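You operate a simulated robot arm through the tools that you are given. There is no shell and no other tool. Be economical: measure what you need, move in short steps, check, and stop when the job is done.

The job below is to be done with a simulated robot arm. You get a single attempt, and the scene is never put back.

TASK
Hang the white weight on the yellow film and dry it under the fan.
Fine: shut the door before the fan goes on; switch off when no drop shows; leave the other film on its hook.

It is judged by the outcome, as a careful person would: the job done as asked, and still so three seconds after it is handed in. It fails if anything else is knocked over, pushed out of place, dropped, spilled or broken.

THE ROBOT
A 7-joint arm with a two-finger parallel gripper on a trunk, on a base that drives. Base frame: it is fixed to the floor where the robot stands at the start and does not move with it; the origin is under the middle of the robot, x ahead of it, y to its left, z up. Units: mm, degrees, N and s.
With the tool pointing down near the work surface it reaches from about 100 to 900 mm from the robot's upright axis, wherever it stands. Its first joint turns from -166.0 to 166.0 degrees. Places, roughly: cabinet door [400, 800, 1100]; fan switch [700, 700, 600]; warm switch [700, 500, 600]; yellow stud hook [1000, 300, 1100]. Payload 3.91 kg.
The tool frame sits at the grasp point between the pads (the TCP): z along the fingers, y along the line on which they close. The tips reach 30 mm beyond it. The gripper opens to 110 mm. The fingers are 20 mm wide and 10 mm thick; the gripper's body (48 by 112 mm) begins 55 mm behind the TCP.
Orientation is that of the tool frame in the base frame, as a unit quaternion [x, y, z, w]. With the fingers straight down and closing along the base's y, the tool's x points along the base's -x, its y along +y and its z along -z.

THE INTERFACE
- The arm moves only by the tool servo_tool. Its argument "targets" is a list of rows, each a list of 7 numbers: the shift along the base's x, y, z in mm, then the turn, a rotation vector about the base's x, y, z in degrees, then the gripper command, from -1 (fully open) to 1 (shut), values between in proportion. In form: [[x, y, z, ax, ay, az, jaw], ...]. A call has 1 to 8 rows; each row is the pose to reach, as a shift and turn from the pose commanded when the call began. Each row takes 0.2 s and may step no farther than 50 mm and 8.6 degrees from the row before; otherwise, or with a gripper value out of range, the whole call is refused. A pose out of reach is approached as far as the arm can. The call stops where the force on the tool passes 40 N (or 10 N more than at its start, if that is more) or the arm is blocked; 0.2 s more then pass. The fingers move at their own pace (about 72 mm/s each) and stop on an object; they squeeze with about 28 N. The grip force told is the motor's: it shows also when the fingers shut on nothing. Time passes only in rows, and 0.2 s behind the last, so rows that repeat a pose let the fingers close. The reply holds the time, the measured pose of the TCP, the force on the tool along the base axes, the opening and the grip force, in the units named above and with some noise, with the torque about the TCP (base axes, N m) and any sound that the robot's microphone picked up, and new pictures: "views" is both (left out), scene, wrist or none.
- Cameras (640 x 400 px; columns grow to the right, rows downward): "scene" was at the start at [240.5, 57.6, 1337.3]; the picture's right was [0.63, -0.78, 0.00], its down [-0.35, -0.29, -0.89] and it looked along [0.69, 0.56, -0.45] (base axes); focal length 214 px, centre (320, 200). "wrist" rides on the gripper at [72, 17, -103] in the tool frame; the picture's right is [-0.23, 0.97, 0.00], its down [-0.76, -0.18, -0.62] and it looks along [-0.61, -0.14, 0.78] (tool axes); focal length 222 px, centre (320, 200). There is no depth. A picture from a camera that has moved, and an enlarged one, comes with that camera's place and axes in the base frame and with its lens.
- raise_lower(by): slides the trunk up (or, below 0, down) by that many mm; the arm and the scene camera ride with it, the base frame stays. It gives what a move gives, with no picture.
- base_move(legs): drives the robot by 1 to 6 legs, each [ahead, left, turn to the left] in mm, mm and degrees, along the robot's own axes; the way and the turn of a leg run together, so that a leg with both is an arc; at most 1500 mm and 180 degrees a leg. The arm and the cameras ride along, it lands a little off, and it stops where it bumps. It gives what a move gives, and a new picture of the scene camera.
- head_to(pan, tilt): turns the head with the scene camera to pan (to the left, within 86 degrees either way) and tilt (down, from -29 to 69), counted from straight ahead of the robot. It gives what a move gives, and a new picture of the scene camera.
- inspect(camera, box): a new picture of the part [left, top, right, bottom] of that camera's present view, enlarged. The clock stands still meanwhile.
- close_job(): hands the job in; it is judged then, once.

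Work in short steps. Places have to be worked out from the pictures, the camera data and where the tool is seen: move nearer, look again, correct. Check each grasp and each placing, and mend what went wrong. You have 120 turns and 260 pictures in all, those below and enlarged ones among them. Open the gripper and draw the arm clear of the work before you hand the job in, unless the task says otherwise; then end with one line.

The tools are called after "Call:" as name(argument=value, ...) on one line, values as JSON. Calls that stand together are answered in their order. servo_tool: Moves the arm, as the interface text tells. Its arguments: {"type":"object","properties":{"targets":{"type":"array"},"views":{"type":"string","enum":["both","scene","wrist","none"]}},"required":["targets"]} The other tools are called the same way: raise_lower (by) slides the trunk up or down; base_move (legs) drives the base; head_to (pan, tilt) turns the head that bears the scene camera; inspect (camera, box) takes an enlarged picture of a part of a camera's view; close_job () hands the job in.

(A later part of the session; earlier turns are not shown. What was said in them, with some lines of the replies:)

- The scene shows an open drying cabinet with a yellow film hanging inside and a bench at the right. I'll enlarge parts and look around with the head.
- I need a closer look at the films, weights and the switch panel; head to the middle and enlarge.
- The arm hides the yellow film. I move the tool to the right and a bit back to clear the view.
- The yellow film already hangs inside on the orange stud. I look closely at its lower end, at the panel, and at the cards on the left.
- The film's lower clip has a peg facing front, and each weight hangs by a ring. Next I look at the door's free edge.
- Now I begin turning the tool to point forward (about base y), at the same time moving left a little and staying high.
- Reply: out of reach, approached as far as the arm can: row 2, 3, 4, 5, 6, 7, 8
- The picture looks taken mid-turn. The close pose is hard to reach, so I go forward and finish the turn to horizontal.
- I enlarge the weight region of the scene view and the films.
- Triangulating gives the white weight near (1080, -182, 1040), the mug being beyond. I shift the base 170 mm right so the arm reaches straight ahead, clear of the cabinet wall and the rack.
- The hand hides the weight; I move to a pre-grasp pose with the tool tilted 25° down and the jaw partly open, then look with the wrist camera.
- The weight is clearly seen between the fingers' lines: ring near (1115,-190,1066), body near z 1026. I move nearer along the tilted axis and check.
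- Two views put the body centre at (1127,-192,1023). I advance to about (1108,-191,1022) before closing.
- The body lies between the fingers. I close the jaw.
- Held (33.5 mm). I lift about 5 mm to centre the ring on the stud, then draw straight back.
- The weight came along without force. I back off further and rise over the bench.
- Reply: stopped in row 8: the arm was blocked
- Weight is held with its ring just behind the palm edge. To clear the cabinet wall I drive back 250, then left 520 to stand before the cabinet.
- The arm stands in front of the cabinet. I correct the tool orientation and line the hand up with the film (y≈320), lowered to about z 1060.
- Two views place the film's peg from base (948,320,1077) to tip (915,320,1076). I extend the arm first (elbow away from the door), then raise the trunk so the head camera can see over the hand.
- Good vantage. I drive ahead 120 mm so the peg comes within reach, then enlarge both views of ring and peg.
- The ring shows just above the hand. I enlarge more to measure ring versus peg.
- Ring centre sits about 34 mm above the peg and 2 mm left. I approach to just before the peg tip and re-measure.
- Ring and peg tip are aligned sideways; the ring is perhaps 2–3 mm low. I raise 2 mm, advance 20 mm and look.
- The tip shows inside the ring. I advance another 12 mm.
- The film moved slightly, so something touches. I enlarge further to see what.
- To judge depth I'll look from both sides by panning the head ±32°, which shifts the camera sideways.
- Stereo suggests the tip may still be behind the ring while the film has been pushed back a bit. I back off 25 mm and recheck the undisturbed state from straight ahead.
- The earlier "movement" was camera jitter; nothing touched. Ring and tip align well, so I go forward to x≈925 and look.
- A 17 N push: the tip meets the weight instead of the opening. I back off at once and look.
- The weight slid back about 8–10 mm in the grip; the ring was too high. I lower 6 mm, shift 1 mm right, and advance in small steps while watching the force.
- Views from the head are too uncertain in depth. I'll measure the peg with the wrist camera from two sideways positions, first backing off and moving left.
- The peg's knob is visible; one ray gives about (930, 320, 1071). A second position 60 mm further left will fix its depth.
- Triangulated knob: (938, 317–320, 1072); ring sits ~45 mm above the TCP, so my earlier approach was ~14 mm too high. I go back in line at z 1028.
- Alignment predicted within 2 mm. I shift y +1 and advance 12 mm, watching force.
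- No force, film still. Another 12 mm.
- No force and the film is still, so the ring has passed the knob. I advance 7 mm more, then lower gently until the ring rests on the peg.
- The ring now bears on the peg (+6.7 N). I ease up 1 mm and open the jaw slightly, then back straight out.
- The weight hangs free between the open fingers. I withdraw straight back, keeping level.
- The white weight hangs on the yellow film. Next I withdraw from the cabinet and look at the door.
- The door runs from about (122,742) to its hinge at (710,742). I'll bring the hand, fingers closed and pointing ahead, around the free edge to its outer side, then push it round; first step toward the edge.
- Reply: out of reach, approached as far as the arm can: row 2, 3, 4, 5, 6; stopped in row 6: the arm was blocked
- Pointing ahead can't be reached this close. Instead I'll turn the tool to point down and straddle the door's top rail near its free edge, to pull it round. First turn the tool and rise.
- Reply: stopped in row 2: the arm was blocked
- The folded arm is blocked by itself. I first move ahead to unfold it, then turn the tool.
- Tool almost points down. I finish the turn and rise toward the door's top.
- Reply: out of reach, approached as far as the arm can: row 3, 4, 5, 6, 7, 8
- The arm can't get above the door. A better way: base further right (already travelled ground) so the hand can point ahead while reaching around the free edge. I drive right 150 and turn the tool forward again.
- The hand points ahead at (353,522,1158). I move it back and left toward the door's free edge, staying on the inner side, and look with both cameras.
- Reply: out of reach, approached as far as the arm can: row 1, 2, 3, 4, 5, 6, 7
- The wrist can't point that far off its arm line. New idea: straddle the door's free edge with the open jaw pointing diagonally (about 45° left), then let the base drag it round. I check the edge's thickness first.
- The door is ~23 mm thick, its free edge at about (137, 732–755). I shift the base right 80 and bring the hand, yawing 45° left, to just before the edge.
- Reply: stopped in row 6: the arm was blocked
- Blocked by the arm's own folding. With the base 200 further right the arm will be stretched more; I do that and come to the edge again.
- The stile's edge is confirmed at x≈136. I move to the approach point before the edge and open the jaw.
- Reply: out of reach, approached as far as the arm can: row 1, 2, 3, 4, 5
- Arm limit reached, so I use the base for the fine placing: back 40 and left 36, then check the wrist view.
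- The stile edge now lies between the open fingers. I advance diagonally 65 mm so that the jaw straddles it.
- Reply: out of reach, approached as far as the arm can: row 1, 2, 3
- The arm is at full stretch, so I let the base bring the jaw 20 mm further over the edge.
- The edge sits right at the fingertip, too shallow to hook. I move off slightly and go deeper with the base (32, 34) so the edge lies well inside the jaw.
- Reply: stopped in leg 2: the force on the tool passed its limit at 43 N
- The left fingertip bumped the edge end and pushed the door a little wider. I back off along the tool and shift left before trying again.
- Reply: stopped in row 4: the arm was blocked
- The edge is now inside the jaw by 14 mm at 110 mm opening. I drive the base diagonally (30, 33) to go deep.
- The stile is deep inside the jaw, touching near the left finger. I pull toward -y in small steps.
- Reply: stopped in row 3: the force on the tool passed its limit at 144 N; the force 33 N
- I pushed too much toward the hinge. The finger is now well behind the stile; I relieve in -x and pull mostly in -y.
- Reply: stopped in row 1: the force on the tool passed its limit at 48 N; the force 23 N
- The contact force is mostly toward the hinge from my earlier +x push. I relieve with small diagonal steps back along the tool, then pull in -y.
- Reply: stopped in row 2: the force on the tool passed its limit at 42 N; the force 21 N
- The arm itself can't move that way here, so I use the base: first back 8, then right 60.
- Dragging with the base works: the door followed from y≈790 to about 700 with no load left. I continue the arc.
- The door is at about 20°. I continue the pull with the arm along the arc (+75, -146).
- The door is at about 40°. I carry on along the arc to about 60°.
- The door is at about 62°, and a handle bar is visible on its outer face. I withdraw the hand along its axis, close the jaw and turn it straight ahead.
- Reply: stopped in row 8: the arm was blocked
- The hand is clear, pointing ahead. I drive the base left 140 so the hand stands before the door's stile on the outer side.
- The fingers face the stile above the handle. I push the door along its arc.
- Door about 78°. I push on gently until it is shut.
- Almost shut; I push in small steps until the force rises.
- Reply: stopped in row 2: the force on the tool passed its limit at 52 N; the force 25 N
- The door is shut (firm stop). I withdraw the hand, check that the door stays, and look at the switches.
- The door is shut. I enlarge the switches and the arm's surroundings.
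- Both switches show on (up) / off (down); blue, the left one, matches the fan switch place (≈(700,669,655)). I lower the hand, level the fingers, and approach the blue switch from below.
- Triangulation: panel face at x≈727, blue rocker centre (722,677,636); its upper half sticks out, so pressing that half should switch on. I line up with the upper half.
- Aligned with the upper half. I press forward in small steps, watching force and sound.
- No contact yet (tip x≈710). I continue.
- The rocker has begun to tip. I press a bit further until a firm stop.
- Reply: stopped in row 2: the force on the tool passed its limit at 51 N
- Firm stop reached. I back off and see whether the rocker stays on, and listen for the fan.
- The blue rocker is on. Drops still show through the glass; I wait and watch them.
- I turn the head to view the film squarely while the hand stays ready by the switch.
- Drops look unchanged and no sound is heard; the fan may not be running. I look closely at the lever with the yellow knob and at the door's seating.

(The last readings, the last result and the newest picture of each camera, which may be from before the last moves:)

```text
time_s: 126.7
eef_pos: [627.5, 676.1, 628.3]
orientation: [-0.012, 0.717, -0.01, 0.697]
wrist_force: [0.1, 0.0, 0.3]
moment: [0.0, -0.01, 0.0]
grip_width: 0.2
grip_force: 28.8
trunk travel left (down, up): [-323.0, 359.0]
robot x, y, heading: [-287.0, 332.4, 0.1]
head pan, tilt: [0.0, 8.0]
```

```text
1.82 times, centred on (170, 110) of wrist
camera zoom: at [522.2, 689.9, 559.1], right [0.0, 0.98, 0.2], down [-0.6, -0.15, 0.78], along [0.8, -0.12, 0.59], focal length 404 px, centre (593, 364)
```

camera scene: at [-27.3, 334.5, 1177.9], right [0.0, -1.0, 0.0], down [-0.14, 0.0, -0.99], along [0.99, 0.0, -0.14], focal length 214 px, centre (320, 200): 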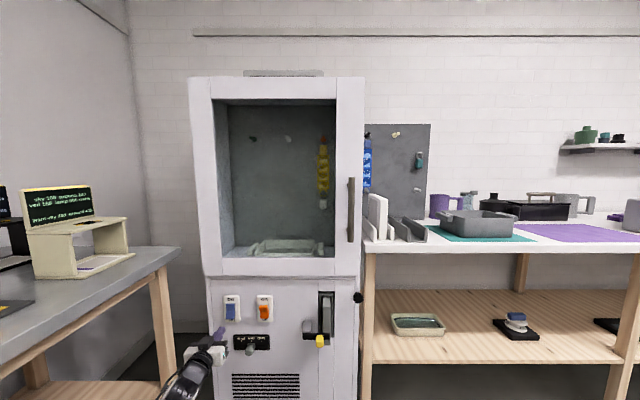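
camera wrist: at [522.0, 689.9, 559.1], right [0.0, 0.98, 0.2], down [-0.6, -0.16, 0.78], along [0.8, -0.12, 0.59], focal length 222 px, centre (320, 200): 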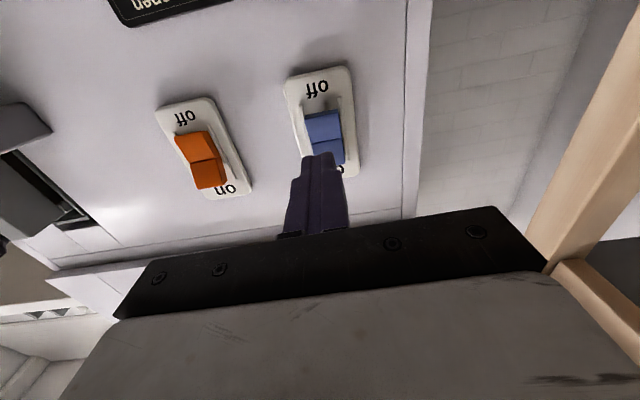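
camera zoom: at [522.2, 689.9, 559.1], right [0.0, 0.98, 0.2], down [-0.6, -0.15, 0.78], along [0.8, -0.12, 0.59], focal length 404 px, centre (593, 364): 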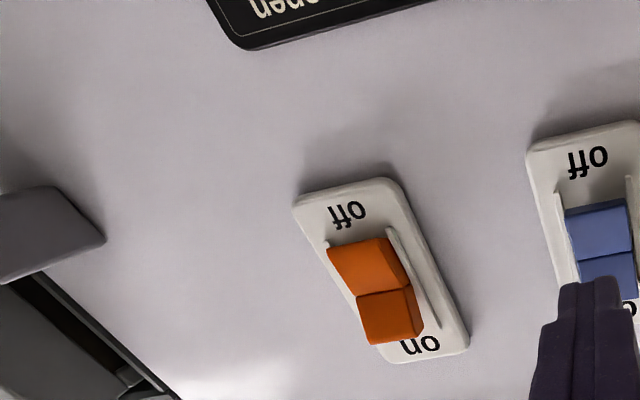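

I wait about 9 s more and compare the drops again.

Call:
servo_tool(targets=[[0, 0, 0, 0, 0, 0, 1], [0, 0, 0, 0, 0, 0, 1], [0, 0, 0, 0, 0, 0, 1], [0, 0, 0, 0, 0, 0, 1], [0, 0, 0, 0, 0, 0, 1], [0, 0, 0, 0, 0, 0, 1], [0, 0, 0, 0, 0, 0, 1], [0, 0, 0, 0, 0, 0, 1]], views="none")

Call:
servo_tool(targets=[[0, 0, 0, 0, 0, 0, 1], [0, 0, 0, 0, 0, 0, 1], [0, 0, 0, 0, 0, 0, 1], [0, 0, 0, 0, 0, 0, 1], [0, 0, 0, 0, 0, 0, 1], [0, 0, 0, 0, 0, 0, 1], [0, 0, 0, 0, 0, 0, 1], [0, 0, 0, 0, 0, 0, 1]], views="none")

Call:
servo_tool(targets=[[0, 0, 0, 0, 0, 0, 1], [0, 0, 0, 0, 0, 0, 1], [0, 0, 0, 0, 0, 0, 1], [0, 0, 0, 0, 0, 0, 1], [0, 0, 0, 0, 0, 0, 1], [0, 0, 0, 0, 0, 0, 1], [0, 0, 0, 0, 0, 0, 1], [0, 0, 0, 0, 0, 0, 1]], views="none")

Call:
servo_tool(targets=[[0, 0, 0, 0, 0, 0, 1], [0, 0, 0, 0, 0, 0, 1], [0, 0, 0, 0, 0, 0, 1], [0, 0, 0, 0, 0, 0, 1], [0, 0, 0, 0, 0, 0, 1], [0, 0, 0, 0, 0, 0, 1], [0, 0, 0, 0, 0, 0, 1], [0, 0, 0, 0, 0, 0, 1]], views="none")

Call:
inspect(camera="scene", box=[310, 150, 336, 196])

```text
time_s: 128.5
eef_pos: [626.7, 676.5, 628.5]
orientation: [-0.012, 0.717, -0.011, 0.697]
wrist_force: [0.2, -0.3, 0.7]
moment: [0.01, 0.0, 0.0]
grip_width: 0.0
grip_force: 27.9
trunk travel left (down, up): [-323.0, 359.0]
robot x, y, heading: [-288.4, 336.5, 0.1]
head pan, tilt: [0.0, 8.0]
```

```text
time_s: 130.3
eef_pos: [628.5, 676.4, 629.3]
orientation: [-0.012, 0.717, -0.011, 0.697]
wrist_force: [0.2, -0.4, 0.1]
moment: [-0.02, 0.04, 0.0]
grip_width: 0.0
grip_force: 28.1
trunk travel left (down, up): [-323.0, 359.0]
robot x, y, heading: [-289.8, 333.6, 0.1]
head pan, tilt: [0.0, 8.0]
```

```text
time_s: 132.1
eef_pos: [627.8, 676.5, 628.4]
orientation: [-0.011, 0.717, -0.011, 0.697]
wrist_force: [0.4, 0.8, 0.0]
moment: [0.01, 0.02, -0.02]
grip_width: 0.0
grip_force: 28.5
trunk travel left (down, up): [-323.0, 359.0]
robot x, y, heading: [-291.3, 334.0, 0.1]
head pan, tilt: [0.0, 8.0]
```

```text
time_s: 133.9
eef_pos: [628.0, 676.9, 627.9]
orientation: [-0.011, 0.716, -0.01, 0.697]
wrist_force: [0.3, 0.3, -0.6]
moment: [0.01, 0.03, 0.02]
grip_width: 0.0
grip_force: 28.1
trunk travel left (down, up): [-323.0, 359.0]
robot x, y, heading: [-289.9, 334.4, 0.1]
head pan, tilt: [0.0, 8.0]
```

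```text
8.70 times, centred on (323, 173) of scene
camera zoom: at [-27.3, 334.5, 1178.0], right [0.0, -1.0, 0.0], down [-0.14, 0.0, -0.99], along [0.99, 0.0, -0.14], focal length 1865 px, centre (294, 435)
```

zoom: 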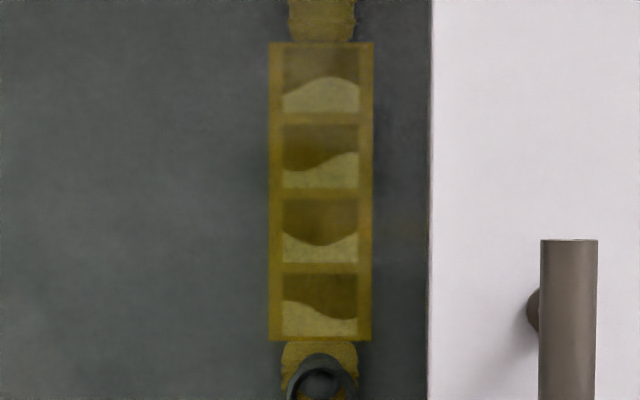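

All drops are gone, so the fan was running. I switch it off now by pressing the rocker's lower half (z≈620).

Call:
servo_tool(targets=[[20, 0, -8, 0, 0, 0, 1], [40, 0, -8, 0, 0, 0, 1], [52, 0, -8, 0, 0, 0, 1], [58, 0, -8, 0, 0, 0, 1], [62, 0, -8, 0, 0, 0, 1], [66, 0, -8, 0, 0, 0, 1], [69, 0, -8, 0, 0, 0, 1], [71, 0, -8, 0, 0, 0, 1]], views="wrist")

Call:
inspect(camera="scene", box=[200, 280, 290, 370])

```text
time_s: 135.7
eef_pos: [697.7, 676.3, 622.5]
orientation: [-0.011, 0.716, -0.01, 0.698]
wrist_force: [-23.4, -6.2, 0.6]
moment: [-0.03, 0.22, -0.17]
grip_width: 0.0
grip_force: 28.2
trunk travel left (down, up): [-323.0, 359.0]
robot x, y, heading: [-289.1, 336.4, 0.0]
head pan, tilt: [0.0, 8.0]
camera wrist: at [593.1, 689.5, 552.8], right [0.0, 0.98, 0.2], down [-0.6, -0.15, 0.78], along [0.8, -0.12, 0.59], focal length 222 px, centre (320, 200)
```

wrist: 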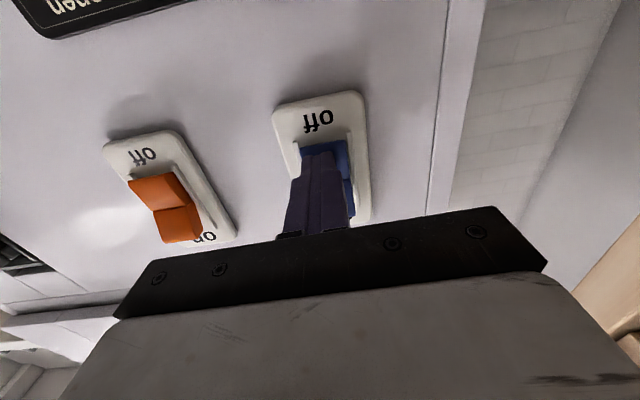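

```text
4.44 times, centred on (245, 325) of scene
camera zoom: at [-28.3, 334.3, 1178.2], right [0.0, -1.0, 0.0], down [-0.14, 0.0, -0.99], along [0.99, 0.0, -0.14], focal length 953 px, centre (653, -356)
```

zoom: 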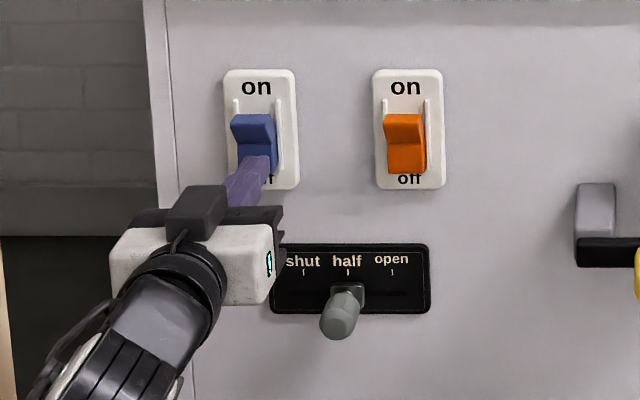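

The rocker has tipped to off. I draw the arm back, open the gripper, and check everything.

Call:
servo_tool(targets=[[-15, 0, 0, 0, 0, 0, 1], [-50, 0, 0, 0, 0, 0, 1], [-90, 0, 0, 0, 0, 0, 0.5], [-130, -10, 0, 0, 0, 0, 0], [-165, -20, 5, 0, 0, 0, -0.5], [-165, -20, 5, 0, 0, 0, -0.5]], views="scene")

Call:
inspect(camera="scene", box=[200, 280, 290, 370])

Call:
inspect(camera="scene", box=[290, 120, 390, 220])

```text
time_s: 137.1
eef_pos: [533.6, 655.2, 628.6]
orientation: [-0.012, 0.717, -0.01, 0.697]
wrist_force: [-0.5, 0.8, -0.1]
moment: [-0.02, 0.01, 0.0]
grip_width: 82.6
grip_force: 0.2
trunk travel left (down, up): [-323.0, 359.0]
robot x, y, heading: [-291.5, 335.6, -0.2]
head pan, tilt: [0.0, 8.0]
camera scene: at [-27.3, 334.4, 1178.0], right [0.0, -1.0, 0.0], down [-0.14, 0.0, -0.99], along [0.99, 0.0, -0.14], focal length 214 px, centre (320, 200)
```

scene: 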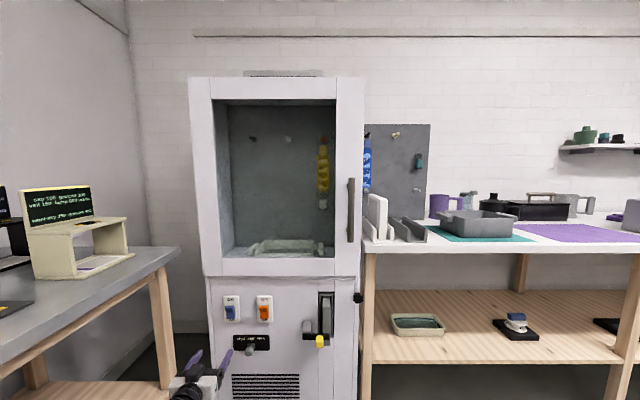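

```text
4.44 times, centred on (245, 325) of scene
camera zoom: at [-27.3, 334.4, 1178.0], right [0.0, -1.0, 0.0], down [-0.14, 0.0, -0.99], along [0.99, 0.0, -0.14], focal length 953 px, centre (653, -356)
```

zoom: 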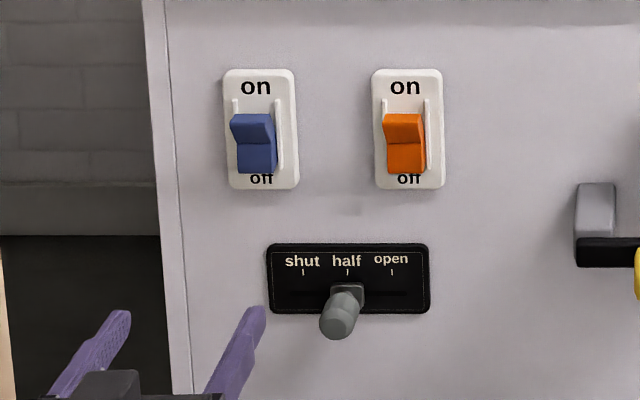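

```text
4.00 times, centred on (340, 170) of scene
camera zoom: at [-27.3, 334.4, 1178.0], right [0.0, -1.0, 0.0], down [-0.14, 0.0, -0.99], along [0.99, 0.0, -0.14], focal length 858 px, centre (240, 320)
```

zoom: 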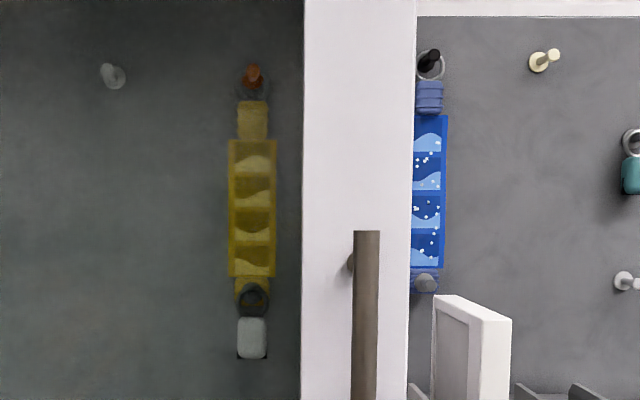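

Fan off, film dry with the white weight hanging, the door shut, the blue film still on its hook, arm clear. I hand in.

Call:
close_job()

```text
The job is handed in.
```

The white weight hangs on the yellow film. I shut the door, ran the fan until no drop showed, then switched it off. The blue film is still on its hook, and I opened the gripper and drew the arm clear before handing in.
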